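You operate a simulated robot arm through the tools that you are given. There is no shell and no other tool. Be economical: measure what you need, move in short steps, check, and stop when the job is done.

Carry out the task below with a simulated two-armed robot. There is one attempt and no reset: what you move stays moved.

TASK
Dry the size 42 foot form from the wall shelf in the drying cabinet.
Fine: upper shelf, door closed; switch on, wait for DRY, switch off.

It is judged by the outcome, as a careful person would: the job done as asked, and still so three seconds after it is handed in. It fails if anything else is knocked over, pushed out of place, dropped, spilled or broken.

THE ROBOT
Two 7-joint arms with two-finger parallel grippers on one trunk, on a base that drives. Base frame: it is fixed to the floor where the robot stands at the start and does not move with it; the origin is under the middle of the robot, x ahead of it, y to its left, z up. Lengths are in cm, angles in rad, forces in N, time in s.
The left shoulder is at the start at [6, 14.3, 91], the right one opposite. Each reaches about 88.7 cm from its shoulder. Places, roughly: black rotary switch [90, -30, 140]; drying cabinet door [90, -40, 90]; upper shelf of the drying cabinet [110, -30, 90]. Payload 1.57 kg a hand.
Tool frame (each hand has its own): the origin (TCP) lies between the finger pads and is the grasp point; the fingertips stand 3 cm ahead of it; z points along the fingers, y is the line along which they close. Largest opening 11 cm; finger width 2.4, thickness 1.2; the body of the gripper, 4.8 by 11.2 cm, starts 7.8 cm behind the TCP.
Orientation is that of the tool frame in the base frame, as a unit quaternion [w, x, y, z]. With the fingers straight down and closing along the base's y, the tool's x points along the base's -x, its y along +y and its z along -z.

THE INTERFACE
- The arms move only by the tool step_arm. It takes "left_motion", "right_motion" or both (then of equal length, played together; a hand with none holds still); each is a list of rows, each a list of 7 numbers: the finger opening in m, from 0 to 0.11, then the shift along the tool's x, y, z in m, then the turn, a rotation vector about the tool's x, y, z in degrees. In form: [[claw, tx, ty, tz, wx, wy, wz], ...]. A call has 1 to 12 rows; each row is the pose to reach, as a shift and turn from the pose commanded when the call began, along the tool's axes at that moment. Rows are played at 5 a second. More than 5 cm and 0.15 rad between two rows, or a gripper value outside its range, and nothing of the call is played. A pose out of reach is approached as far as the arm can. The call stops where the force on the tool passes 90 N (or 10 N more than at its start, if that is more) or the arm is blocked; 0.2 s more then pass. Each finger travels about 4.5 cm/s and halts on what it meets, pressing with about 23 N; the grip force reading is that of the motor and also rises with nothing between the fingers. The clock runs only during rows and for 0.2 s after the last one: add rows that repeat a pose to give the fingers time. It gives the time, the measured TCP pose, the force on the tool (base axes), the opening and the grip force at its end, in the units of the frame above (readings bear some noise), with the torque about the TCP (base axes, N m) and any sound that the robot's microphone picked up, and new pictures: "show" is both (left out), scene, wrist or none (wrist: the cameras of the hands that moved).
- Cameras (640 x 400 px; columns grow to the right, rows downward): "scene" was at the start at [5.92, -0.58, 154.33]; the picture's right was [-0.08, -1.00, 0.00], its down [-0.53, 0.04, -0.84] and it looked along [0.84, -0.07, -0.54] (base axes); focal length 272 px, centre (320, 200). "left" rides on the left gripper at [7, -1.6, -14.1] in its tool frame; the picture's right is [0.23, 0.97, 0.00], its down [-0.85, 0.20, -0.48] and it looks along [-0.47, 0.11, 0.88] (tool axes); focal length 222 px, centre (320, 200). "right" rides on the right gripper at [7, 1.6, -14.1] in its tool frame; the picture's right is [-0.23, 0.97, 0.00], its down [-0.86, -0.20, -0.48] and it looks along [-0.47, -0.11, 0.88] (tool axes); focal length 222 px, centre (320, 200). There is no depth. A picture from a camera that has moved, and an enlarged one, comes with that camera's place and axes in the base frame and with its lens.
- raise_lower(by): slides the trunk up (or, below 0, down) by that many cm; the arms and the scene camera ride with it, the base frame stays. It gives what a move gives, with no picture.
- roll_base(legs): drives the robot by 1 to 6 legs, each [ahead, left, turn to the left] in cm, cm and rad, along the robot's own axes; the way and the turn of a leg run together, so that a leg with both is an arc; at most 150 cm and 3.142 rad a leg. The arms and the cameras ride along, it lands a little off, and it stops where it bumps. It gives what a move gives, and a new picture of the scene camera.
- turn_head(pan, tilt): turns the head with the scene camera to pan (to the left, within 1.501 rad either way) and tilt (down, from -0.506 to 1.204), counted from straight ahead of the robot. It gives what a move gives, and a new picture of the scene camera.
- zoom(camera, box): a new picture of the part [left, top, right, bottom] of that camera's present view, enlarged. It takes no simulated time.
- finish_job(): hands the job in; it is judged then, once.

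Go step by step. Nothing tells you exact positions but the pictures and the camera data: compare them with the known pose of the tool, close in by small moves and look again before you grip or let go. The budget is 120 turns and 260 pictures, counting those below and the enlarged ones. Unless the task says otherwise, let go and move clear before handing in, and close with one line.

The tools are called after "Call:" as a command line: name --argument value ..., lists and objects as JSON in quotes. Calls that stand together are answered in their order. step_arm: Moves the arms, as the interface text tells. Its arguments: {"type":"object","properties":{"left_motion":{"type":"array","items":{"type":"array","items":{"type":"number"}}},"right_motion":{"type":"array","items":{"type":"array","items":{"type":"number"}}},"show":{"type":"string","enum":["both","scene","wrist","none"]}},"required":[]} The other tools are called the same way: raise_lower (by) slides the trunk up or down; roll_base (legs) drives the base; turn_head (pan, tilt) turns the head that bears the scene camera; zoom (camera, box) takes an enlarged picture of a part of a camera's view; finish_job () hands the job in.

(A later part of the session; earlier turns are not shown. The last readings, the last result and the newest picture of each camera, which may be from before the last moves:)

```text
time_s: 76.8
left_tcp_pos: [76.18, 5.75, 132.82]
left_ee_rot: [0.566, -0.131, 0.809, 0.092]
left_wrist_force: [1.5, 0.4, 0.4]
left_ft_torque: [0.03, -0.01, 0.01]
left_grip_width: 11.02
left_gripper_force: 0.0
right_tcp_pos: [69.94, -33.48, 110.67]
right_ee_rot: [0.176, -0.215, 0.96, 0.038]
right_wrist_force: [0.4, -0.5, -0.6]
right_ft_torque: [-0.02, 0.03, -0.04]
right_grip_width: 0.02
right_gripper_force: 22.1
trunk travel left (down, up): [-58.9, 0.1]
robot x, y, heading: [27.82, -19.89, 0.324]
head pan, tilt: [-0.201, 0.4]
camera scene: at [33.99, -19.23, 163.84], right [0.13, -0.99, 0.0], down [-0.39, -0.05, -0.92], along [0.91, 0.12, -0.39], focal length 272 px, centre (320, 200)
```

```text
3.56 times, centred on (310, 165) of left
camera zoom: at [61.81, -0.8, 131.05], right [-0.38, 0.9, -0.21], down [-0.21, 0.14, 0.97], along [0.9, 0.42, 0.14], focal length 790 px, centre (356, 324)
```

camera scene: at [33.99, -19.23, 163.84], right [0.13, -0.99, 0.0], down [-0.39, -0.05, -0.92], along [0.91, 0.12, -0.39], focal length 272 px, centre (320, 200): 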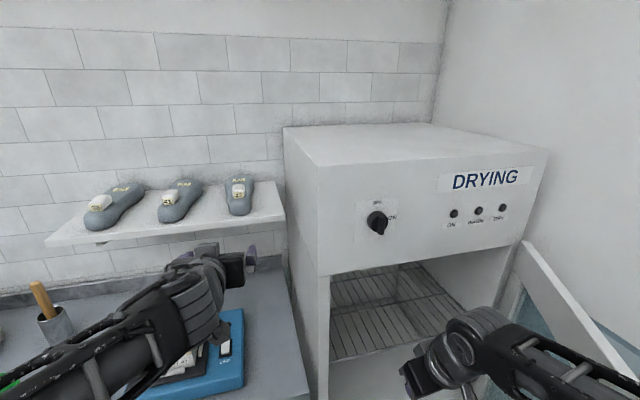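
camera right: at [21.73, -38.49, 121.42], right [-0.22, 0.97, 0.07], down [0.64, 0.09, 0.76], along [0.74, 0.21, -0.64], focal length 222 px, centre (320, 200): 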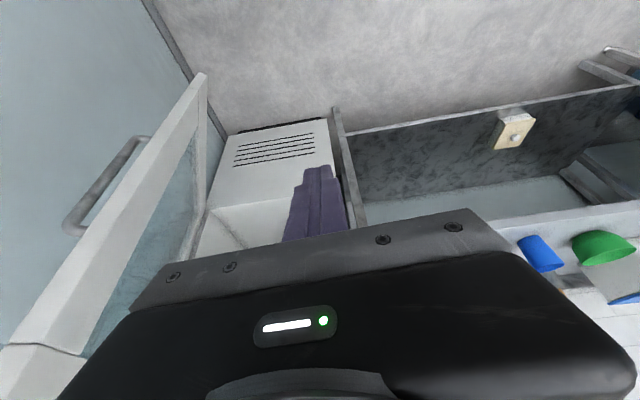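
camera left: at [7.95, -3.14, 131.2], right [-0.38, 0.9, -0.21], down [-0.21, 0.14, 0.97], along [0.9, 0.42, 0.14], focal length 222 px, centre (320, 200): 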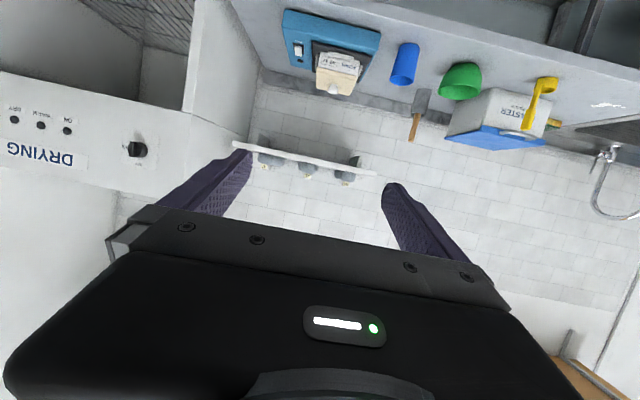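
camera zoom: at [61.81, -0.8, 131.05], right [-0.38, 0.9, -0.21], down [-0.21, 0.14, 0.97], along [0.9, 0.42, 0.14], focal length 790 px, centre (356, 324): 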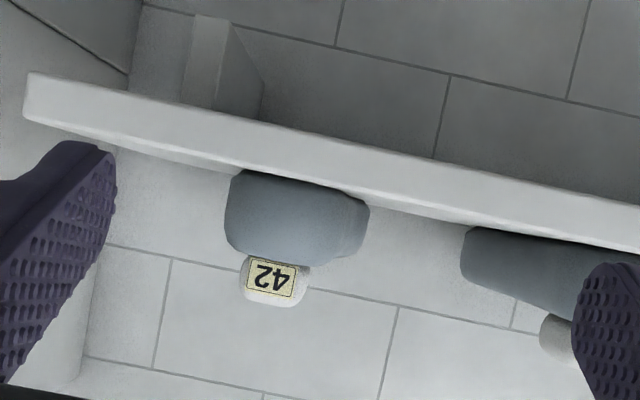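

The form lies heel toward me with a white post (~3.5 cm wide) on top at about n 102, u 21, z 136. I'll roll 8 cm closer and move the open left hand up and forward to a pre-grasp.

Call:
roll_base --legs '[[8, 0, 0]]'

Call:
step_arm --left_motion '[[0.11, -0.035, -0.008, -0.012, 0, 0, 0], [0.11, -0.068, -0.016, -0.024, -3, 0, 0], [0.11, -0.08, -0.016, 0.01, -6, 0, 0], [0.11, -0.095, -0.016, 0.05, -6, 0, 0], [0.11, -0.105, -0.016, 0.08, -6, 0, 0], [0.11, -0.105, -0.016, 0.08, -6, 0, 0]]'

```text
time_s: 77.9
left_tcp_pos: [83.89, 8.37, 132.66]
left_ee_rot: [0.565, -0.131, 0.809, 0.093]
left_wrist_force: [0.6, -0.5, 0.0]
left_ft_torque: [-0.03, -0.03, -0.01]
left_grip_width: 10.99
left_gripper_force: 0.0
right_tcp_pos: [77.58, -30.88, 110.56]
right_ee_rot: [0.177, -0.214, 0.96, 0.038]
right_wrist_force: [1.1, 0.3, 0.1]
right_ft_torque: [-0.03, 0.05, -0.01]
right_grip_width: 0.03
right_gripper_force: 20.6
trunk travel left (down, up): [-58.9, 0.1]
robot x, y, heading: [34.81, -17.25, 0.323]
head pan, tilt: [-0.201, 0.4]
camera scene: at [41.63, -16.65, 163.84], right [0.12, -0.99, 0.0], down [-0.39, -0.05, -0.92], along [0.91, 0.11, -0.39], focal length 272 px, centre (320, 200)
```

scene: 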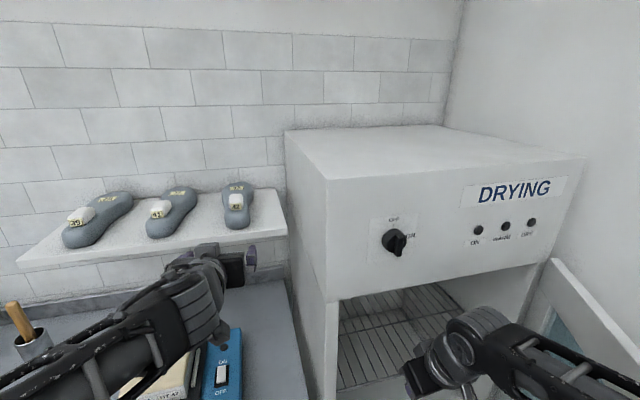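

```text
time_s: 79.3
left_tcp_pos: [94.78, 10.38, 139.82]
left_ee_rot: [0.558, -0.16, 0.803, 0.135]
left_wrist_force: [-0.8, -0.6, -0.8]
left_ft_torque: [-0.02, 0.01, 0.0]
left_grip_width: 11.0
left_gripper_force: 0.1
right_tcp_pos: [77.42, -30.99, 110.65]
right_ee_rot: [0.177, -0.215, 0.96, 0.039]
right_wrist_force: [-0.3, 0.9, -0.6]
right_ft_torque: [0.02, -0.03, 0.03]
right_grip_width: 0.01
right_gripper_force: 21.3
trunk travel left (down, up): [-58.9, 0.1]
robot x, y, heading: [34.87, -16.82, 0.326]
head pan, tilt: [-0.201, 0.4]
camera scene: at [41.37, -16.74, 163.85], right [0.12, -0.99, 0.0], down [-0.39, -0.05, -0.92], along [0.91, 0.12, -0.39], focal length 272 px, centre (320, 200)
camera left: at [81.03, 2.39, 138.18], right [-0.47, 0.86, -0.18], down [-0.21, 0.08, 0.97], along [0.86, 0.5, 0.14], focal length 222 px, centre (320, 200)
```

scene: 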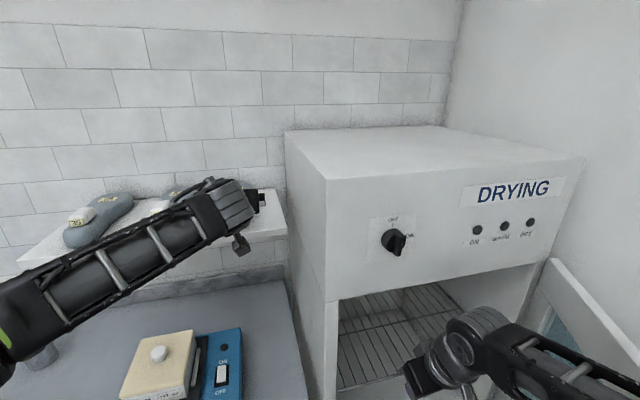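
left: 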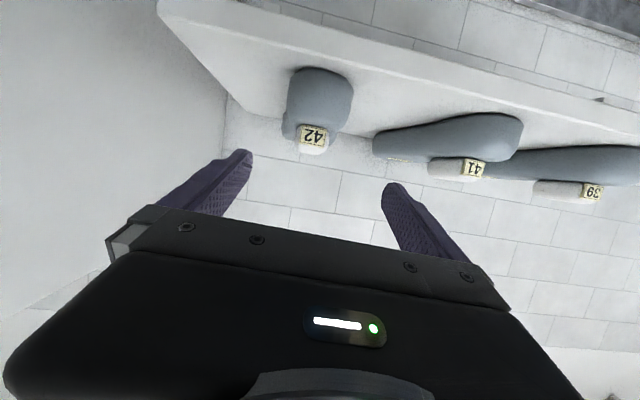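

The post's label is at about n 100.5, u 21.2, z 135; my line of approach is ~1 cm left of it. Advance 9 cm along the fingers with 0.9 cm right shift.

Call:
step_arm --left_motion '[[0.11, 0, -0.006, 0.03, 0, 0, 0], [0.11, 0, -0.009, 0.06, 0, 0, 0], [0.11, 0, -0.009, 0.09, 0, 0, 0], [0.11, 0, -0.009, 0.09, 0, 0, 0]]'

Call:
zoom --camera "left" --box '[180, 50, 460, 230]'

```text
time_s: 80.3
left_tcp_pos: [102.62, 13.04, 136.82]
left_ee_rot: [0.559, -0.161, 0.802, 0.136]
left_wrist_force: [0.5, -0.5, -0.5]
left_ft_torque: [0.02, 0.0, 0.02]
left_grip_width: 11.01
left_gripper_force: 0.1
right_tcp_pos: [77.33, -30.93, 110.72]
right_ee_rot: [0.177, -0.215, 0.96, 0.039]
right_wrist_force: [-0.3, -0.1, 0.1]
right_ft_torque: [0.04, -0.01, 0.0]
right_grip_width: 0.0
right_gripper_force: 21.5
trunk travel left (down, up): [-58.9, 0.1]
robot x, y, heading: [35.24, -17.45, 0.326]
head pan, tilt: [-0.201, 0.4]
camera scene: at [41.38, -16.72, 163.85], right [0.12, -0.99, 0.0], down [-0.39, -0.05, -0.92], along [0.91, 0.12, -0.39], focal length 272 px, centre (320, 200)
camera left: at [88.98, 5.13, 135.09], right [-0.47, 0.86, -0.18], down [-0.21, 0.08, 0.97], along [0.86, 0.5, 0.14], focal length 222 px, centre (320, 200)
```

scene: 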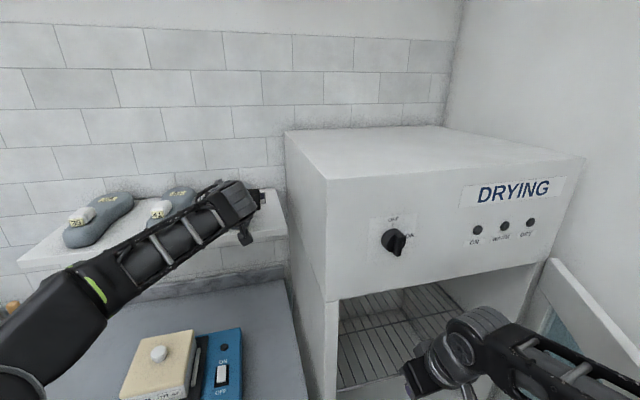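
left: 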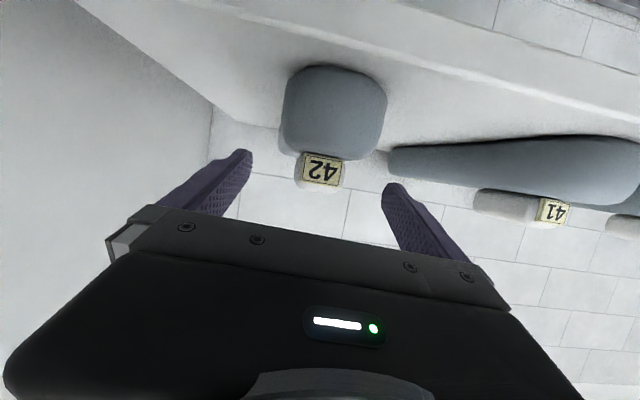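

```text
2.22 times, centred on (320, 140) of left
camera zoom: at [88.98, 5.13, 135.09], right [-0.47, 0.86, -0.18], down [-0.21, 0.08, 0.97], along [0.86, 0.5, 0.14], focal length 494 px, centre (320, 333)
```

zoom: 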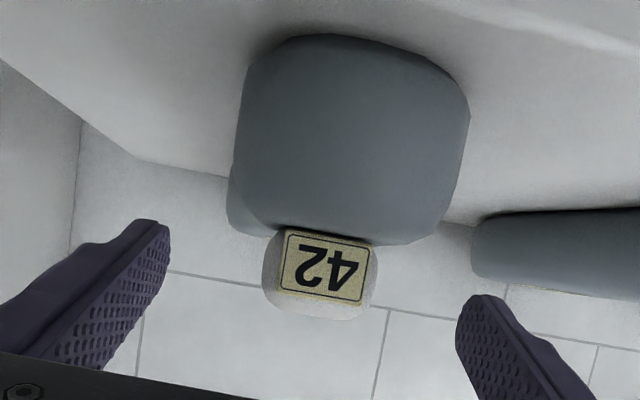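

Post centred between the fingers, but I'm slightly high (post z 134.3–136.8). Lower 1 cm, advance slightly, and close.

Call:
step_arm --left_motion '[[0.11, 0.008, 0, 0.008, 0, 0, 0], [0.08, 0.008, 0, 0.008, 0, 0, 0], [0.06, 0.008, 0, 0.008, 0, 0, 0], [0.04, 0.008, 0, 0.008, 0, 0, 0], [0.02, 0.008, 0, 0.008, 0, 0, 0], [0.0, 0.008, 0, 0.008, 0, 0, 0], [0.0, 0.008, 0, 0.008, 0, 0, 0], [0.0, 0.008, 0, 0.008, 0, 0, 0], [0.0, 0.008, 0, 0.008, 0, 0, 0], [0.0, 0.008, 0, 0.008, 0, 0, 0]]' --show "wrist"

```text
time_s: 82.5
left_tcp_pos: [103.13, 13.19, 135.77]
left_ee_rot: [0.558, -0.16, 0.803, 0.135]
left_wrist_force: [1.0, -2.1, 0.2]
left_ft_torque: [0.0, -0.01, -0.08]
left_grip_width: 6.26
left_gripper_force: 23.3
right_tcp_pos: [77.57, -30.96, 110.68]
right_ee_rot: [0.178, -0.215, 0.96, 0.039]
right_wrist_force: [0.8, 1.4, 0.6]
right_ft_torque: [0.0, 0.0, 0.0]
right_grip_width: 0.0
right_gripper_force: 21.4
trunk travel left (down, up): [-58.9, 0.1]
robot x, y, heading: [35.28, -16.89, 0.323]
head pan, tilt: [-0.201, 0.4]
camera left: at [89.49, 5.33, 134.01], right [-0.47, 0.86, -0.18], down [-0.21, 0.08, 0.97], along [0.86, 0.5, 0.14], focal length 222 px, centre (320, 200)
```

left: 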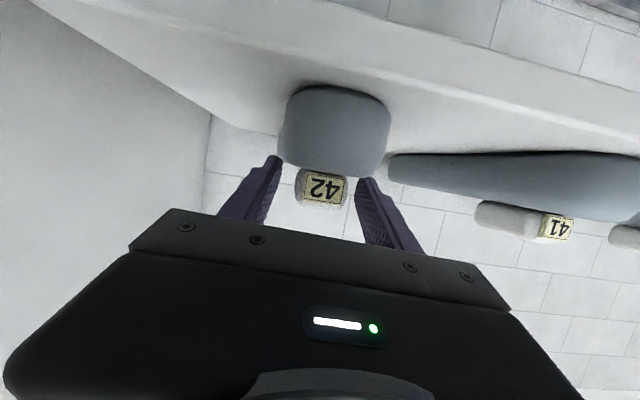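

It closed on the form body (6.3 cm), not the post. Reopen, raise 1.3 cm and close on the post.

Call:
step_arm --left_motion '[[0.08, 0, 0, 0, 0, 0, 0], [0.09, 0, 0, 0, 0, 0, 0], [0.09, -0.012, 0, -0.004, 0, 0, 0], [0.06, -0.012, 0, -0.004, 0, 0, 0], [0.04, -0.012, 0, -0.004, 0, 0, 0], [0.02, -0.012, 0, -0.004, 0, 0, 0], [0.0, -0.012, 0, -0.004, 0, 0, 0], [0.0, -0.012, 0, -0.004, 0, 0, 0], [0.0, -0.012, 0, -0.004, 0, 0, 0], [0.0, -0.012, 0, -0.004, 0, 0, 0], [0.0, -0.012, 0, -0.004, 0, 0, 0]]' --show "wrist"

Call:
zoom --camera "left" --box '[200, 60, 440, 230]'

```text
time_s: 84.9
left_tcp_pos: [103.31, 13.07, 137.08]
left_ee_rot: [0.558, -0.159, 0.803, 0.134]
left_wrist_force: [0.5, -1.9, 1.2]
left_ft_torque: [-0.24, -0.2, -0.15]
left_grip_width: 3.61
left_gripper_force: 23.0
right_tcp_pos: [77.39, -31.0, 110.63]
right_ee_rot: [0.177, -0.214, 0.96, 0.039]
right_wrist_force: [0.3, 0.2, 0.1]
right_ft_torque: [0.02, -0.01, -0.01]
right_grip_width: 0.02
right_gripper_force: 20.8
trunk travel left (down, up): [-58.9, 0.1]
robot x, y, heading: [35.42, -16.99, 0.325]
head pan, tilt: [-0.201, 0.4]
camera left: at [89.53, 5.28, 135.3], right [-0.47, 0.86, -0.18], down [-0.21, 0.08, 0.97], along [0.86, 0.5, 0.14], focal length 222 px, centre (320, 200)
```

left: 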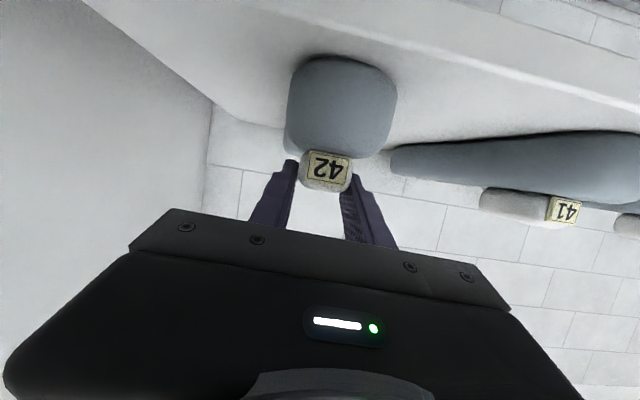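

```text
2.35 times, centred on (320, 145) of left
camera zoom: at [89.53, 5.28, 135.3], right [-0.47, 0.86, -0.18], down [-0.21, 0.08, 0.97], along [0.86, 0.5, 0.14], focal length 523 px, centre (320, 329)
```

zoom: 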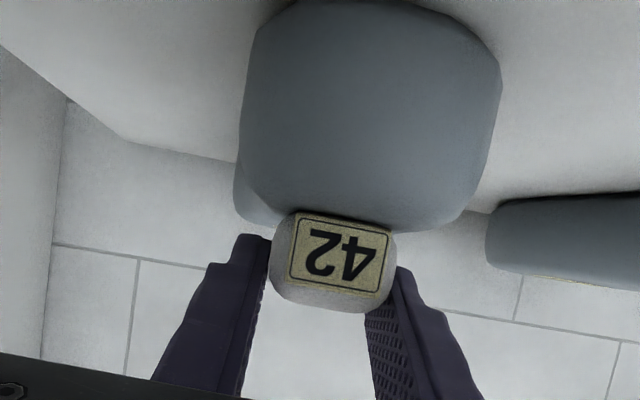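

The post is gripped (3.6 cm). Lift 3 cm and check.

Call:
step_arm --left_motion '[[0, -0.009, 0, -0.003, 0, 0, 0], [0, -0.019, 0, -0.007, 0, 0, 0], [0, -0.03, 0, -0.011, 0, 0, 0], [0, -0.038, 0, -0.014, 0, 0, 0], [0, -0.038, 0, -0.014, 0, 0, 0]]'

```text
time_s: 86.1
left_tcp_pos: [103.33, 12.99, 140.97]
left_ee_rot: [0.558, -0.16, 0.803, 0.135]
left_wrist_force: [0.8, -0.4, -3.1]
left_ft_torque: [-0.09, 0.28, 0.0]
left_grip_width: 3.59
left_gripper_force: 23.1
right_tcp_pos: [77.61, -30.91, 110.63]
right_ee_rot: [0.176, -0.215, 0.96, 0.039]
right_wrist_force: [0.4, -0.3, -0.3]
right_ft_torque: [0.03, -0.01, 0.01]
right_grip_width: 0.0
right_gripper_force: 21.6
trunk travel left (down, up): [-58.9, 0.1]
robot x, y, heading: [34.85, -16.92, 0.323]
head pan, tilt: [-0.201, 0.4]
camera scene: at [41.51, -16.68, 163.84], right [0.12, -0.99, 0.0], down [-0.39, -0.05, -0.92], along [0.91, 0.11, -0.39], focal length 272 px, centre (320, 200)
camera left: at [89.66, 5.2, 139.24], right [-0.47, 0.86, -0.18], down [-0.21, 0.08, 0.97], along [0.86, 0.5, 0.14], focal length 222 px, centre (320, 200)
```

scene: 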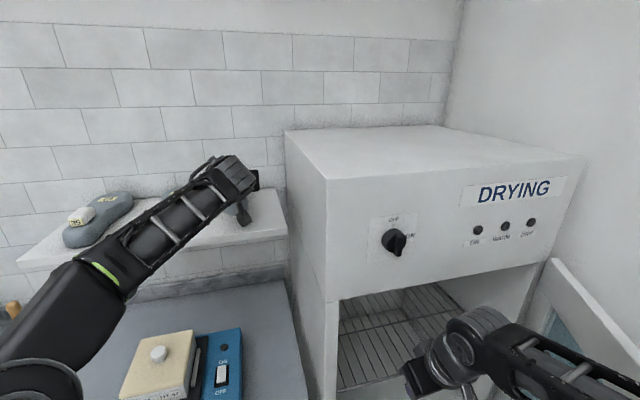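
left: 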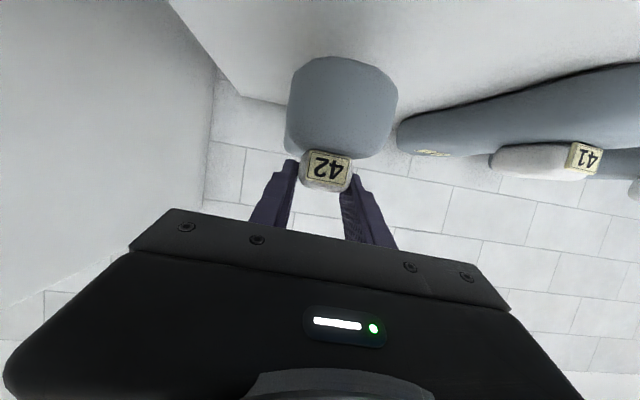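

Form 42 is held (about 3 N). I'll back out from the shelf with it, then look at the cabinet, door and right arm.

Call:
roll_base --legs '[[-45, 0, 0]]'

Call:
turn_head --pan -0.5 --tilt 0.7

```text
time_s: 88.8
left_tcp_pos: [60.86, -1.12, 141.01]
left_ee_rot: [0.557, -0.162, 0.803, 0.136]
left_wrist_force: [-0.9, -0.4, -2.5]
left_ft_torque: [-0.16, 0.26, 0.0]
left_grip_width: 3.6
left_gripper_force: 22.9
right_tcp_pos: [35.21, -45.19, 110.61]
right_ee_rot: [0.177, -0.216, 0.959, 0.039]
right_wrist_force: [-0.4, -0.8, -0.4]
right_ft_torque: [-0.01, -0.01, -0.02]
right_grip_width: 0.0
right_gripper_force: 21.3
trunk travel left (down, up): [-58.9, 0.1]
robot x, y, heading: [-7.33, -31.76, 0.336]
head pan, tilt: [-0.201, 0.4]
camera scene: at [-0.89, -31.08, 163.85], right [0.13, -0.99, 0.0], down [-0.39, -0.05, -0.92], along [0.91, 0.12, -0.39], focal length 272 px, centre (320, 200)
```

scene: 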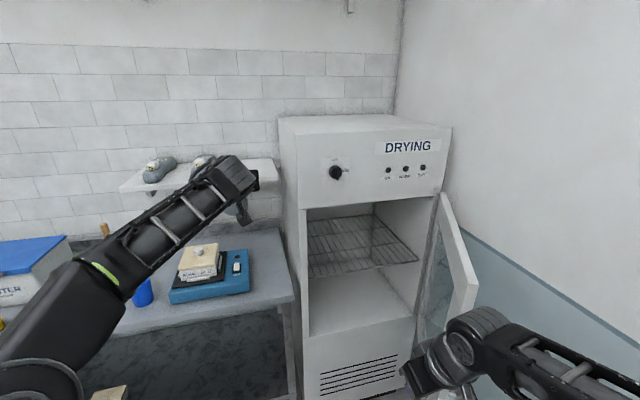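

```text
time_s: 89.6
left_tcp_pos: [60.93, -1.07, 141.03]
left_ee_rot: [0.558, -0.162, 0.803, 0.136]
left_wrist_force: [0.4, -0.7, -4.0]
left_ft_torque: [-0.15, 0.27, 0.01]
left_grip_width: 3.57
left_gripper_force: 23.0
right_tcp_pos: [35.3, -45.1, 110.77]
right_ee_rot: [0.176, -0.217, 0.959, 0.039]
right_wrist_force: [-0.3, 0.8, -0.4]
right_ft_torque: [0.02, -0.02, 0.01]
right_grip_width: 0.0
right_gripper_force: 21.3
trunk travel left (down, up): [-58.9, 0.1]
robot x, y, heading: [-7.11, -31.2, 0.33]
head pan, tilt: [-0.499, 0.7]
camera scene: at [-1.61, -33.67, 161.17], right [-0.17, -0.99, 0.0], down [-0.63, 0.11, -0.77], along [0.75, -0.13, -0.64], focal length 272 px, centre (320, 200)
```

scene: 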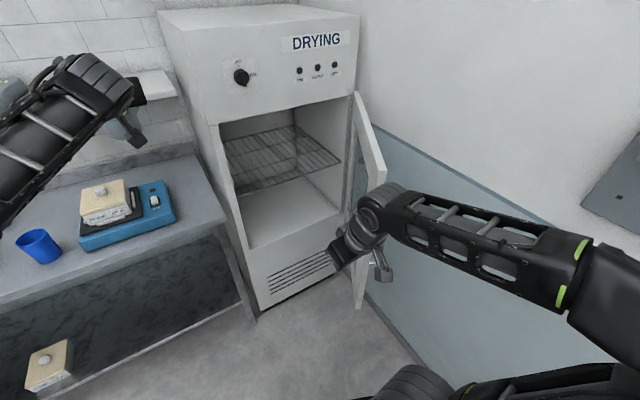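

The right elbow sticks out toward the door. I'll lower the right arm so it hangs below door level (door spans z≈64–127), out of the way.

Call:
step_arm --right_motion '[[0, 0.0136, 0, 0.044, 0, 0, 0], [0, 0.0272, 0, 0.088, 0, 0, 0], [0, 0.0408, 0, 0.132, 0, 0, 0], [0, 0.0544, 0, 0.176, 0, 0, 0], [0, 0.068, 0, 0.22, 0, 0, 0], [0, 0.0816, 0, 0.264, 0, 0, 0], [0, 0.0952, 0, 0.308, 0, 0, 0], [0, 0.1088, 0, 0.352, 0, 0, 0], [0, 0.1224, 0, 0.396, 0, 0, 0], [0, 0.136, 0, 0.44, 0, 0, 0], [0, 0.1496, 0, 0.484, 0, 0, 0], [0, 0.1632, 0, 0.528, 0, 0, 0]]' --show "scene"

```text
time_s: 92.2
left_tcp_pos: [60.92, -1.09, 140.97]
left_ee_rot: [0.557, -0.162, 0.803, 0.136]
left_wrist_force: [-0.1, -0.5, -3.4]
left_ft_torque: [-0.16, 0.3, 0.02]
left_grip_width: 3.58
left_gripper_force: 23.3
right_tcp_pos: [38.49, -43.89, 55.45]
right_ee_rot: [0.178, -0.216, 0.959, 0.038]
right_wrist_force: [0.0, 0.7, -0.2]
right_ft_torque: [0.01, 0.03, 0.02]
right_grip_width: 0.0
right_gripper_force: 21.3
right hand out of reach, approached as far as the arm can: row 3, 4, 5
trunk travel left (down, up): [-58.9, 0.1]
robot x, y, heading: [-6.75, -31.43, 0.328]
head pan, tilt: [-0.499, 0.7]
camera scene: at [-1.57, -33.67, 161.17], right [-0.17, -0.99, 0.0], down [-0.64, 0.11, -0.76], along [0.75, -0.13, -0.64], focal length 272 px, centre (320, 200)
```

scene: 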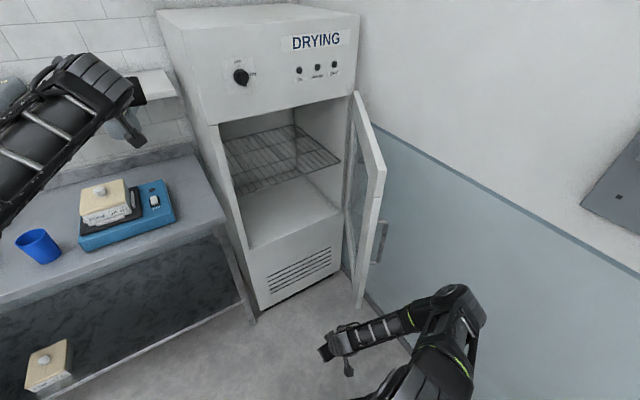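

The elbow still sticks out; straighten the arm further downward.

Call:
step_arm --right_motion '[[0, 0.01, 0, 0.043, 0, 0, 0], [0, 0.02, 0, 0.086, 0, 0, 0], [0, 0.03, 0, 0.129, 0, 0, 0], [0, 0.04, 0, 0.172, 0, 0, 0], [0, 0.05, 0, 0.215, 0, 0, 0], [0, 0.058, 0, 0.25, 0, 0, 0], [0, 0.065, 0, 0.29, 0, 0, 0]]' --show "scene"

```text
time_s: 93.8
left_tcp_pos: [60.95, -0.97, 140.87]
left_ee_rot: [0.557, -0.163, 0.803, 0.137]
left_wrist_force: [0.9, -0.8, -4.0]
left_ft_torque: [-0.12, 0.27, 0.04]
left_grip_width: 3.59
left_gripper_force: 22.9
right_tcp_pos: [41.64, -43.14, 37.03]
right_ee_rot: [0.176, -0.216, 0.96, 0.039]
right_wrist_force: [-1.6, -0.5, 0.8]
right_ft_torque: [0.0, 0.02, 0.0]
right_grip_width: 0.01
right_gripper_force: 21.4
right hand out of reach, approached as far as the arm can: row 5, 6, 7
trunk travel left (down, up): [-58.9, 0.1]
robot x, y, heading: [-6.89, -31.39, 0.336]
head pan, tilt: [-0.499, 0.7]
camera scene: at [-1.62, -33.7, 161.16], right [-0.17, -0.99, 0.0], down [-0.64, 0.11, -0.76], along [0.75, -0.13, -0.64], focal length 272 px, centre (320, 200)
```

scene: 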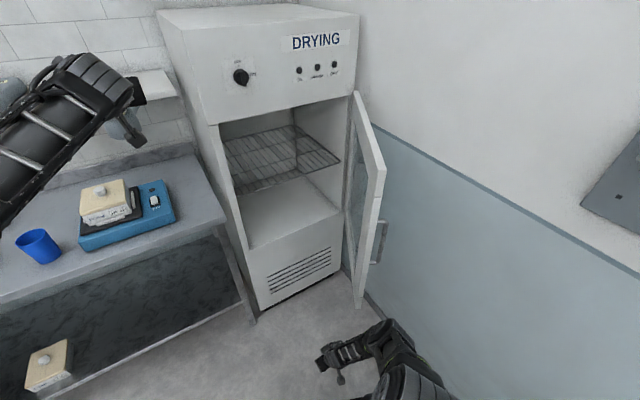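

The elbow is still ~39 cm out. I'll move the right hand toward my middle to pull the elbow in.

Call:
step_arm --right_motion '[[0, -0.01, 0.04, -0.0, 0, 0, 0], [0, -0.01, 0.08, -0.0, 0, 0, 0], [0, -0.01, 0.12, -0.0, 0, 0, 0], [0, -0.01, 0.16, -0.0, 0, 0, 0], [0, -0.01, 0.2, -0.0, 0, 0, 0], [0, -0.01, 0.23, -0.0, 0, 0, 0]]' --show "scene"

```text
time_s: 95.2
left_tcp_pos: [60.92, -0.48, 140.85]
left_ee_rot: [0.557, -0.163, 0.803, 0.136]
left_wrist_force: [0.5, 2.4, -4.4]
left_ft_torque: [-0.11, 0.26, -0.06]
left_grip_width: 3.58
left_gripper_force: 23.0
right_tcp_pos: [39.05, -24.7, 42.57]
right_ee_rot: [0.175, -0.216, 0.96, 0.036]
right_wrist_force: [-1.8, -1.1, -0.7]
right_ft_torque: [0.02, -0.09, -0.05]
right_grip_width: 0.02
right_gripper_force: 21.0
right hand out of reach, approached as far as the arm can: row 1, 2, 3, 4, 5, 6
trunk travel left (down, up): [-58.9, 0.1]
robot x, y, heading: [-7.2, -31.19, 0.33]
head pan, tilt: [-0.499, 0.7]
camera scene: at [-1.58, -33.26, 161.17], right [-0.17, -0.99, 0.0], down [-0.64, 0.11, -0.76], along [0.75, -0.13, -0.64], focal length 272 px, centre (320, 200)
```

scene: 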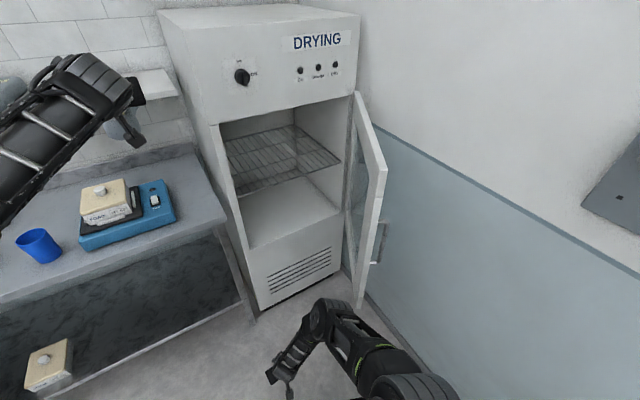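

Arm is tucked in. Now back off, shift left, and turn right 0.25 rad so the left arm can enter the cabinet diagonally without the robot nearing the door.

Call:
roll_base --legs '[[-12, 0, 0], [0, 15, 0], [0, 0, -0.25]]'

Call:
step_arm --left_motion '[[0, 0.014, -0.04, 0.005, 0, 0, 0], [0, 0.028, -0.08, 0.01, 0, 0, 0], [0, 0.042, -0.11, 0.015, 0, 0, 0], [0, 0.07, -0.14, 0.025, 0, 0, 0], [0, 0.1, -0.16, 0.036, 0, 0, 0], [0, 0.13, -0.18, 0.046, 0, 0, 0], [0, 0.16, -0.19, 0.056, 0, 0, 0], [0, 0.19, -0.2, 0.066, 0, 0, 0], [0, 0.22, -0.2, 0.078, 0, 0, 0], [0, 0.25, -0.2, 0.09, 0, 0, 0], [0, 0.25, -0.2, 0.09, 0, 0, 0]]'

```text
time_s: 98.3
left_tcp_pos: [50.08, -8.49, 141.03]
left_ee_rot: [0.57, -0.061, 0.817, 0.066]
left_wrist_force: [-0.6, 0.5, -2.6]
left_ft_torque: [-0.07, 0.28, 0.04]
left_grip_width: 3.56
left_gripper_force: 22.9
right_tcp_pos: [23.37, -26.09, 42.69]
right_ee_rot: [0.181, -0.095, 0.979, 0.016]
right_wrist_force: [-0.4, 0.2, 0.4]
right_ft_torque: [0.0, -0.02, 0.0]
right_grip_width: 0.0
right_gripper_force: 21.1
trunk travel left (down, up): [-58.9, 0.1]
robot x, y, heading: [-23.32, -21.04, 0.078]
head pan, tilt: [-0.499, 0.7]
camera scene: at [-18.59, -24.64, 161.16], right [-0.41, -0.91, 0.0], down [-0.59, 0.26, -0.76], along [0.7, -0.31, -0.64], focal length 272 px, centre (320, 200)
```

scene: 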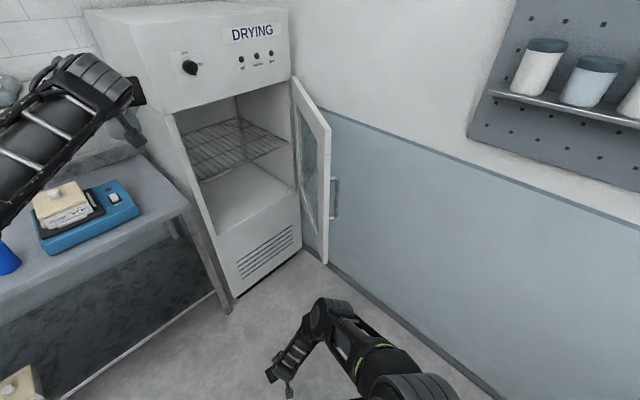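

```text
time_s: 100.7
left_tcp_pos: [53.27, -27.1, 113.62]
left_ee_rot: [0.57, -0.06, 0.817, 0.064]
left_wrist_force: [0.7, 0.2, -3.4]
left_ft_torque: [-0.03, 0.3, -0.02]
left_grip_width: 3.58
left_gripper_force: 23.2
right_tcp_pos: [23.28, -26.1, 42.72]
right_ee_rot: [0.181, -0.095, 0.979, 0.017]
right_wrist_force: [-0.8, 0.7, -0.8]
right_ft_torque: [-0.01, 0.0, 0.0]
right_grip_width: 0.02
right_gripper_force: 20.9
trunk travel left (down, up): [-58.9, 0.1]
robot x, y, heading: [-23.56, -21.04, 0.084]
head pan, tilt: [-0.499, 0.7]
camera scene: at [-18.61, -24.6, 161.16], right [-0.41, -0.91, 0.0], down [-0.59, 0.26, -0.76], along [0.7, -0.31, -0.64], focal length 272 px, centre (320, 200)
camera left: at [38.16, -31.45, 111.89], right [-0.25, 0.95, -0.18], down [-0.18, 0.13, 0.97], along [0.95, 0.27, 0.14], focal length 222 px, centre (320, 200)
```

scene: 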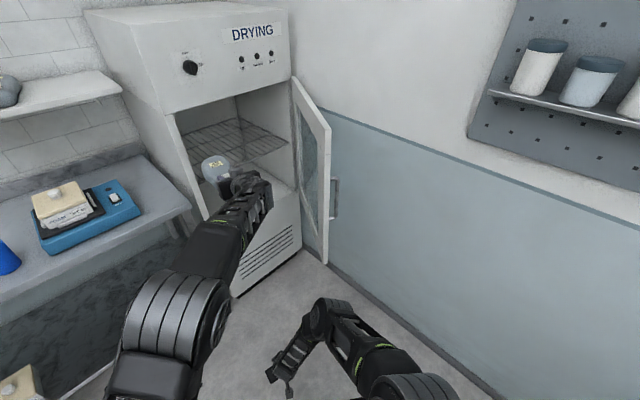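
left: 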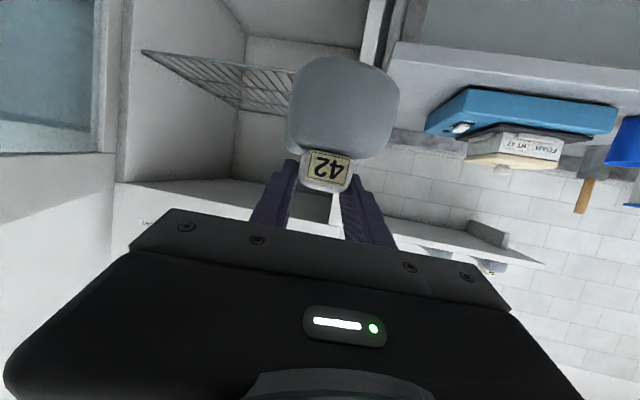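

The form is in front of the opening (TCP n 41.6, u 42.9, z 113.6; rack at z≈94.6). I'll shift the hand 4 cm right and drive ahead 24 cm, then check.

Call:
step_arm --left_motion '[[0, 0, -0.02, 0, 0, 0, 0], [0, 0, -0.04, 0, 0, 0, 0], [0, 0, -0.04, 0, 0, 0, 0]]' --show "none"

Call:
roll_base --legs '[[24, 0, 0]]'

Call:
zoom --camera "left" --box '[0, 0, 640, 400]'

```text
time_s: 101.5
left_tcp_pos: [54.02, -30.99, 113.42]
left_ee_rot: [0.57, -0.061, 0.817, 0.066]
left_wrist_force: [0.7, -0.4, -3.5]
left_ft_torque: [-0.08, 0.3, -0.05]
left_grip_width: 3.61
left_gripper_force: 22.9
right_tcp_pos: [23.34, -26.13, 42.7]
right_ee_rot: [0.181, -0.095, 0.979, 0.016]
right_wrist_force: [-0.2, 0.5, 0.1]
right_ft_torque: [0.0, -0.01, 0.04]
right_grip_width: 0.01
right_gripper_force: 21.4
trunk travel left (down, up): [-58.9, 0.1]
robot x, y, heading: [-23.32, -20.92, 0.077]
head pan, tilt: [-0.499, 0.7]
```

```text
time_s: 103.2
left_tcp_pos: [77.86, -29.26, 113.29]
left_ee_rot: [0.569, -0.06, 0.818, 0.065]
left_wrist_force: [0.4, -0.4, -2.6]
left_ft_torque: [-0.05, 0.32, 0.04]
left_grip_width: 3.58
left_gripper_force: 22.9
right_tcp_pos: [47.22, -24.37, 42.57]
right_ee_rot: [0.18, -0.094, 0.979, 0.016]
right_wrist_force: [0.2, 0.0, -0.8]
right_ft_torque: [-0.01, 0.02, 0.0]
right_grip_width: 0.0
right_gripper_force: 21.1
trunk travel left (down, up): [-58.9, 0.1]
robot x, y, heading: [0.46, -18.91, 0.082]
head pan, tilt: [-0.499, 0.7]
camera scene: at [5.37, -22.73, 161.15], right [-0.41, -0.91, 0.0], down [-0.59, 0.26, -0.76], along [0.7, -0.31, -0.65], focal length 272 px, centre (320, 200)
```

scene: 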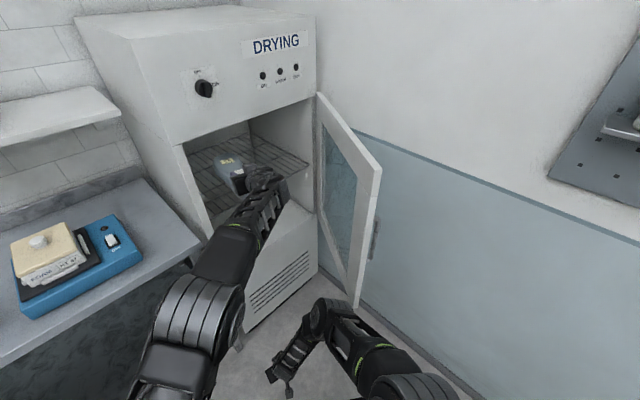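

```text
1.00 times, centred on (320, 200) of left (not enlarged: the box is as wide or as high as the picture)
camera zoom: at [62.74, -33.57, 111.65], right [-0.25, 0.95, -0.18], down [-0.18, 0.13, 0.97], along [0.95, 0.27, 0.14], focal length 222 px, centre (320, 200)
```

zoom: 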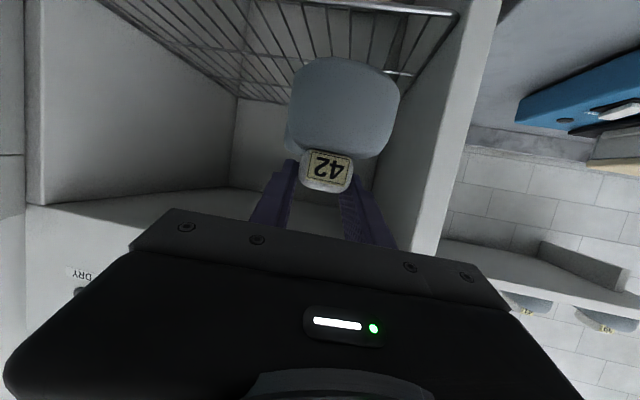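

The form is entering freely. Ahead another 24 cm.

Call:
roll_base --legs '[[24, 0, 0]]'

Call:
zoom --camera "left" --box '[0, 0, 640, 400]'

```text
time_s: 105.0
left_tcp_pos: [101.53, -27.45, 113.44]
left_ee_rot: [0.57, -0.059, 0.817, 0.065]
left_wrist_force: [0.6, 0.2, -4.2]
left_ft_torque: [-0.06, 0.29, 0.01]
left_grip_width: 3.6
left_gripper_force: 23.2
right_tcp_pos: [70.8, -22.5, 42.61]
right_ee_rot: [0.18, -0.094, 0.979, 0.015]
right_wrist_force: [0.7, 1.0, 0.1]
right_ft_torque: [0.03, 0.04, 0.01]
right_grip_width: 0.02
right_gripper_force: 20.8
trunk travel left (down, up): [-58.9, 0.1]
robot x, y, heading: [24.01, -17.22, 0.078]
head pan, tilt: [-0.499, 0.7]
camera scene: at [28.96, -20.9, 161.15], right [-0.41, -0.91, 0.0], down [-0.59, 0.26, -0.76], along [0.7, -0.31, -0.65], focal length 272 px, centre (320, 200)
```

scene: 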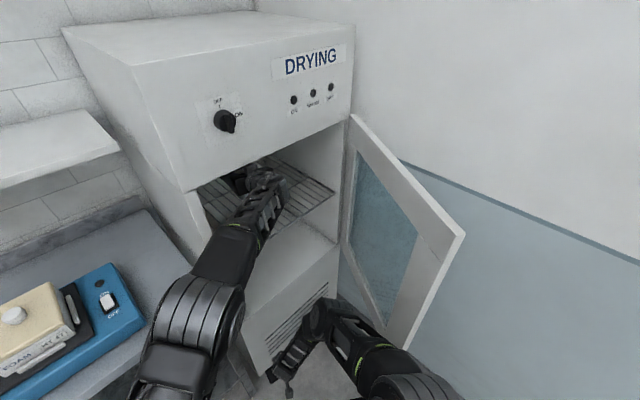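

```text
1.00 times, centred on (320, 200) of left (not enlarged: the box is as wide or as high as the picture)
camera zoom: at [86.33, -31.79, 111.64], right [-0.25, 0.95, -0.18], down [-0.18, 0.13, 0.97], along [0.95, 0.27, 0.14], focal length 222 px, centre (320, 200)
```

zoom: 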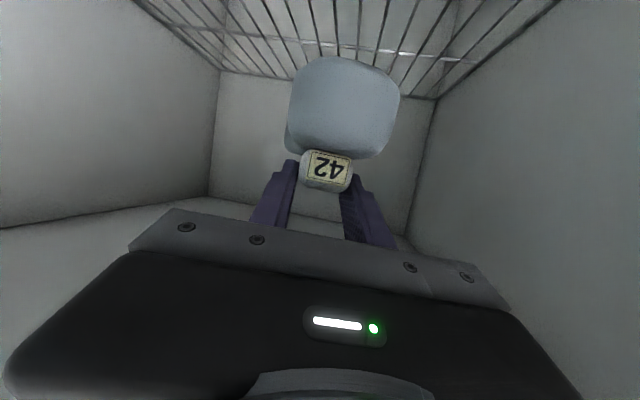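

Centred inside the upper compartment. Lower 8.5 cm.

Call:
step_arm --left_motion '[[0, 0.019, 0, 0.007, 0, 0, 0], [0, 0.038, 0, 0.014, 0, 0, 0], [0, 0.056, 0, 0.02, 0, 0, 0], [0, 0.07, 0, 0.025, 0, 0, 0], [0, 0.08, 0, 0.029, 0, 0, 0]]'

Call:
zoom --camera "scene" --box '[180, 130, 360, 250]'

```text
time_s: 106.2
left_tcp_pos: [101.37, -27.16, 104.85]
left_ee_rot: [0.57, -0.059, 0.817, 0.064]
left_wrist_force: [0.4, -1.2, -3.1]
left_ft_torque: [-0.09, 0.29, -0.01]
left_grip_width: 3.58
left_gripper_force: 22.8
right_tcp_pos: [70.66, -22.48, 42.63]
right_ee_rot: [0.18, -0.093, 0.979, 0.015]
right_wrist_force: [-0.2, -0.2, -0.3]
right_ft_torque: [0.0, 0.01, 0.01]
right_grip_width: 0.0
right_gripper_force: 21.1
trunk travel left (down, up): [-58.9, 0.1]
robot x, y, heading: [23.92, -17.48, 0.076]
head pan, tilt: [-0.499, 0.7]
camera scene: at [28.84, -20.91, 161.16], right [-0.41, -0.91, 0.0], down [-0.59, 0.26, -0.76], along [0.7, -0.31, -0.64], focal length 272 px, centre (320, 200)
camera left: at [86.17, -31.49, 103.13], right [-0.25, 0.95, -0.18], down [-0.18, 0.13, 0.97], along [0.95, 0.27, 0.14], focal length 222 px, centre (320, 200)
```

scene: 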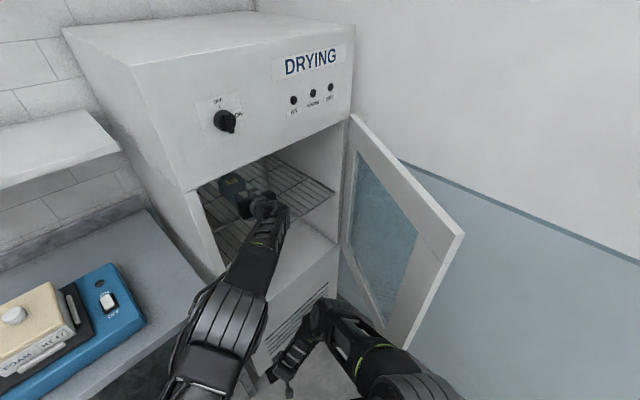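
left: 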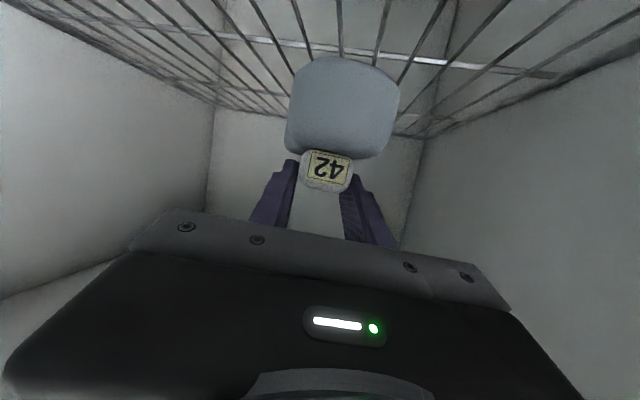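

```text
3.33 times, centred on (270, 190) of scene
camera zoom: at [28.84, -20.91, 161.16], right [-0.41, -0.91, 0.0], down [-0.59, 0.26, -0.76], along [0.7, -0.31, -0.64], focal length 905 px, centre (487, 233)
```

zoom: 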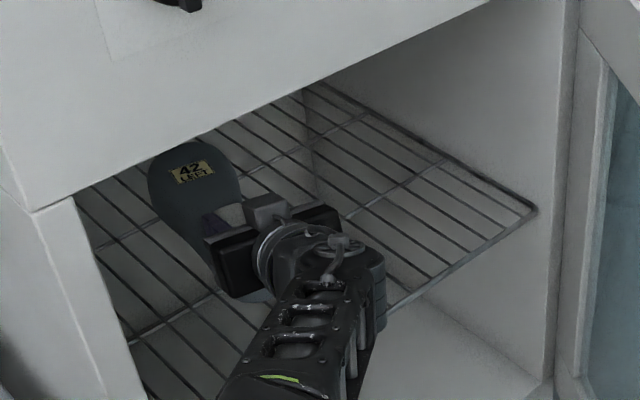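

No contact yet (weight still on the hand). Lower in small steps.

Call:
step_arm --left_motion '[[0, 0.005, 0, 0.0017, 0, 0, 0], [0, 0.009, 0, 0.0034, 0, 0, 0], [0, 0.014, 0, 0.005, 0, 0, 0]]' --show "none"

```text
time_s: 107.0
left_tcp_pos: [101.37, -27.16, 103.57]
left_ee_rot: [0.57, -0.06, 0.817, 0.065]
left_wrist_force: [0.3, -0.5, -4.3]
left_ft_torque: [-0.06, 0.28, 0.03]
left_grip_width: 3.6
left_gripper_force: 22.7
right_tcp_pos: [70.74, -22.48, 42.67]
right_ee_rot: [0.179, -0.094, 0.979, 0.016]
right_wrist_force: [-0.4, -0.1, 0.6]
right_ft_torque: [0.0, 0.0, 0.02]
right_grip_width: 0.0
right_gripper_force: 21.5
trunk travel left (down, up): [-58.9, 0.1]
robot x, y, heading: [24.11, -17.18, 0.079]
head pan, tilt: [-0.499, 0.7]
```

Call:
step_arm --left_motion '[[0, 0.005, 0, 0.0017, 0, 0, 0], [0, 0.009, 0, 0.0034, 0, 0, 0], [0, 0.014, 0, 0.005, 0, 0, 0]]' --show "wrist"

```text
time_s: 107.8
left_tcp_pos: [101.27, -26.99, 102.03]
left_ee_rot: [0.57, -0.06, 0.817, 0.065]
left_wrist_force: [-0.6, 0.4, -2.7]
left_ft_torque: [-0.05, 0.31, -0.01]
left_grip_width: 3.59
left_gripper_force: 22.9
right_tcp_pos: [70.66, -22.56, 42.74]
right_ee_rot: [0.181, -0.094, 0.979, 0.016]
right_wrist_force: [-0.5, 0.0, 0.9]
right_ft_torque: [0.0, 0.03, 0.0]
right_grip_width: 0.0
right_gripper_force: 21.1
trunk travel left (down, up): [-58.9, 0.1]
robot x, y, heading: [24.19, -17.24, 0.075]
head pan, tilt: [-0.499, 0.7]
camera left: at [86.13, -31.36, 100.25], right [-0.24, 0.95, -0.18], down [-0.18, 0.13, 0.97], along [0.95, 0.27, 0.14], focal length 222 px, centre (320, 200)
```

left: 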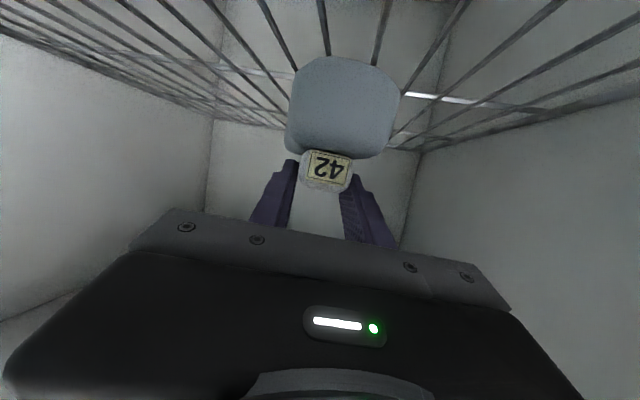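

Call:
step_arm --left_motion '[[0, 0.005, 0, 0.0017, 0, 0, 0], [0, 0.009, 0, 0.0034, 0, 0, 0], [0, 0.014, 0, 0.005, 0, 0, 0], [0, 0.014, 0, 0.005, 0, 0, 0]]' --show "none"

```text
time_s: 108.8
left_tcp_pos: [101.29, -26.89, 100.54]
left_ee_rot: [0.57, -0.059, 0.817, 0.064]
left_wrist_force: [-0.1, -0.9, -4.0]
left_ft_torque: [-0.08, 0.22, 0.02]
left_grip_width: 3.6
left_gripper_force: 22.8
right_tcp_pos: [70.7, -22.34, 42.68]
right_ee_rot: [0.18, -0.094, 0.979, 0.016]
right_wrist_force: [0.0, -0.3, 0.3]
right_ft_torque: [0.02, -0.02, 0.01]
right_grip_width: 0.0
right_gripper_force: 21.3
trunk travel left (down, up): [-58.9, 0.1]
robot x, y, heading: [23.83, -17.63, 0.076]
head pan, tilt: [-0.499, 0.7]
```

Call:
step_arm --left_motion '[[0, 0.004, 0, 0.0014, 0, 0, 0], [0, 0.007, 0, 0.0026, 0, 0, 0], [0, 0.0095, 0, 0.0034, 0, 0, 0]]' --show "wrist"

Call:
zoom --camera "scene" --box '[180, 130, 360, 250]'

```text
time_s: 109.6
left_tcp_pos: [101.22, -26.84, 99.96]
left_ee_rot: [0.573, -0.062, 0.815, 0.066]
left_wrist_force: [1.4, 4.3, 19.0]
left_ft_torque: [-0.44, -0.18, -0.33]
left_grip_width: 3.62
left_gripper_force: 23.1
right_tcp_pos: [70.73, -22.44, 42.85]
right_ee_rot: [0.18, -0.094, 0.979, 0.015]
right_wrist_force: [-0.1, 0.3, -0.5]
right_ft_torque: [-0.01, 0.03, -0.02]
right_grip_width: 0.0
right_gripper_force: 21.2
trunk travel left (down, up): [-58.9, 0.1]
robot x, y, heading: [24.06, -17.09, 0.076]
head pan, tilt: [-0.499, 0.7]
camera left: at [86.02, -31.15, 98.19], right [-0.25, 0.95, -0.18], down [-0.19, 0.13, 0.97], along [0.95, 0.27, 0.15], focal length 222 px, centre (320, 200)
```

left: 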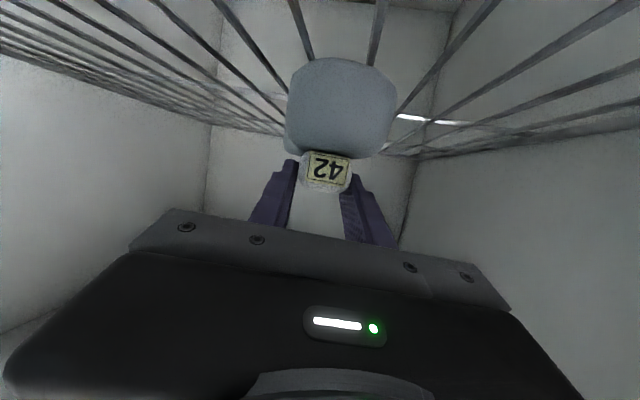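

```text
3.33 times, centred on (270, 190) of scene
camera zoom: at [28.54, -20.79, 161.2], right [-0.41, -0.91, 0.0], down [-0.59, 0.26, -0.77], along [0.7, -0.31, -0.64], focal length 905 px, centre (487, 233)
```

zoom: 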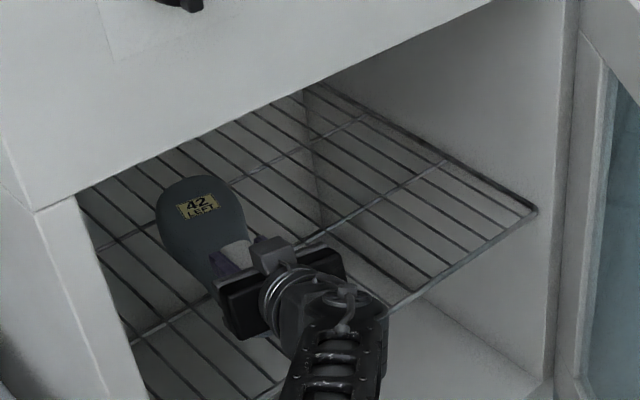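

The form now rests on the rack (19 N up). Ease off 3 mm, open, and retract along the finger direction.

Call:
step_arm --left_motion '[[0.036, -0.004, 0, -0.001, 0, 0, 0], [0.05, -0.004, 0, -0.001, 0, 0, 0], [0.07, -0.004, 0, -0.001, 0, 0, 0], [0.085, -0.004, 0, -0.001, 0, 0, 0], [0.085, -0.006, 0, -0.01, 0, 0, 0], [0.085, -0.008, 0, -0.03, 0, 0, 0], [0.085, -0.008, 0, -0.05, 0, 0, 0]]'

Call:
zoom --camera "scene" --box '[180, 130, 360, 250]'

```text
time_s: 111.2
left_tcp_pos: [96.72, -27.81, 101.94]
left_ee_rot: [0.57, -0.059, 0.817, 0.065]
left_wrist_force: [0.9, 0.2, 0.1]
left_ft_torque: [-0.01, -0.01, -0.03]
left_grip_width: 8.51
left_gripper_force: 0.0
right_tcp_pos: [70.69, -22.65, 42.7]
right_ee_rot: [0.181, -0.094, 0.979, 0.016]
right_wrist_force: [0.4, -0.1, -0.4]
right_ft_torque: [0.0, -0.01, 0.0]
right_grip_width: 0.02
right_gripper_force: 21.3
trunk travel left (down, up): [-58.9, 0.1]
robot x, y, heading: [24.15, -17.42, 0.076]
head pan, tilt: [-0.499, 0.7]
camera scene: at [28.71, -20.93, 161.16], right [-0.41, -0.91, 0.0], down [-0.59, 0.26, -0.77], along [0.7, -0.31, -0.64], focal length 272 px, centre (320, 200)
camera left: at [81.59, -32.16, 100.24], right [-0.25, 0.95, -0.18], down [-0.18, 0.13, 0.97], along [0.95, 0.27, 0.14], focal length 222 px, centre (320, 200)
```

scene: 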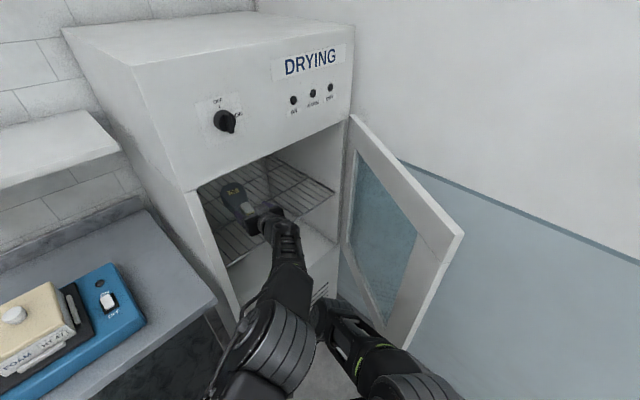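
left: 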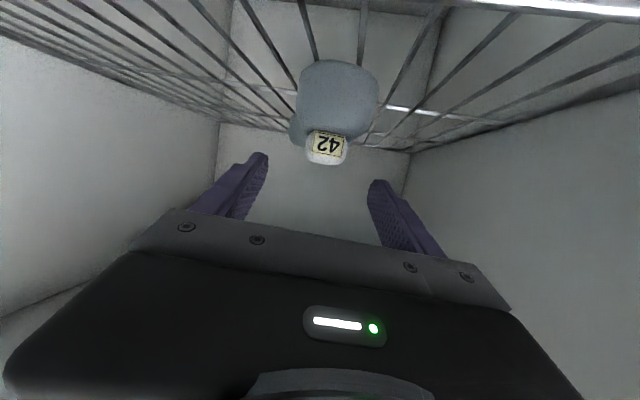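

```text
3.33 times, centred on (270, 190) of scene
camera zoom: at [28.71, -20.93, 161.16], right [-0.41, -0.91, 0.0], down [-0.59, 0.26, -0.77], along [0.7, -0.31, -0.64], focal length 905 px, centre (487, 233)
```

zoom: 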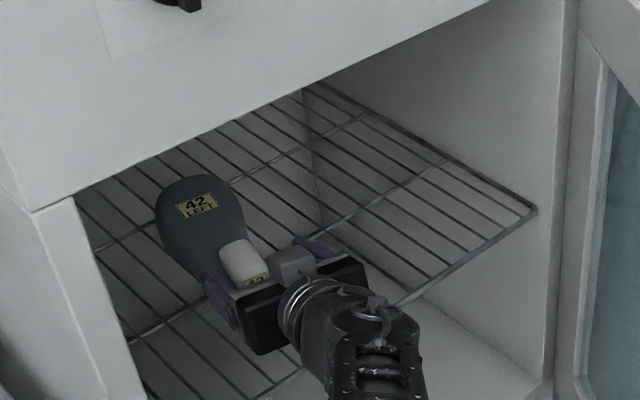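

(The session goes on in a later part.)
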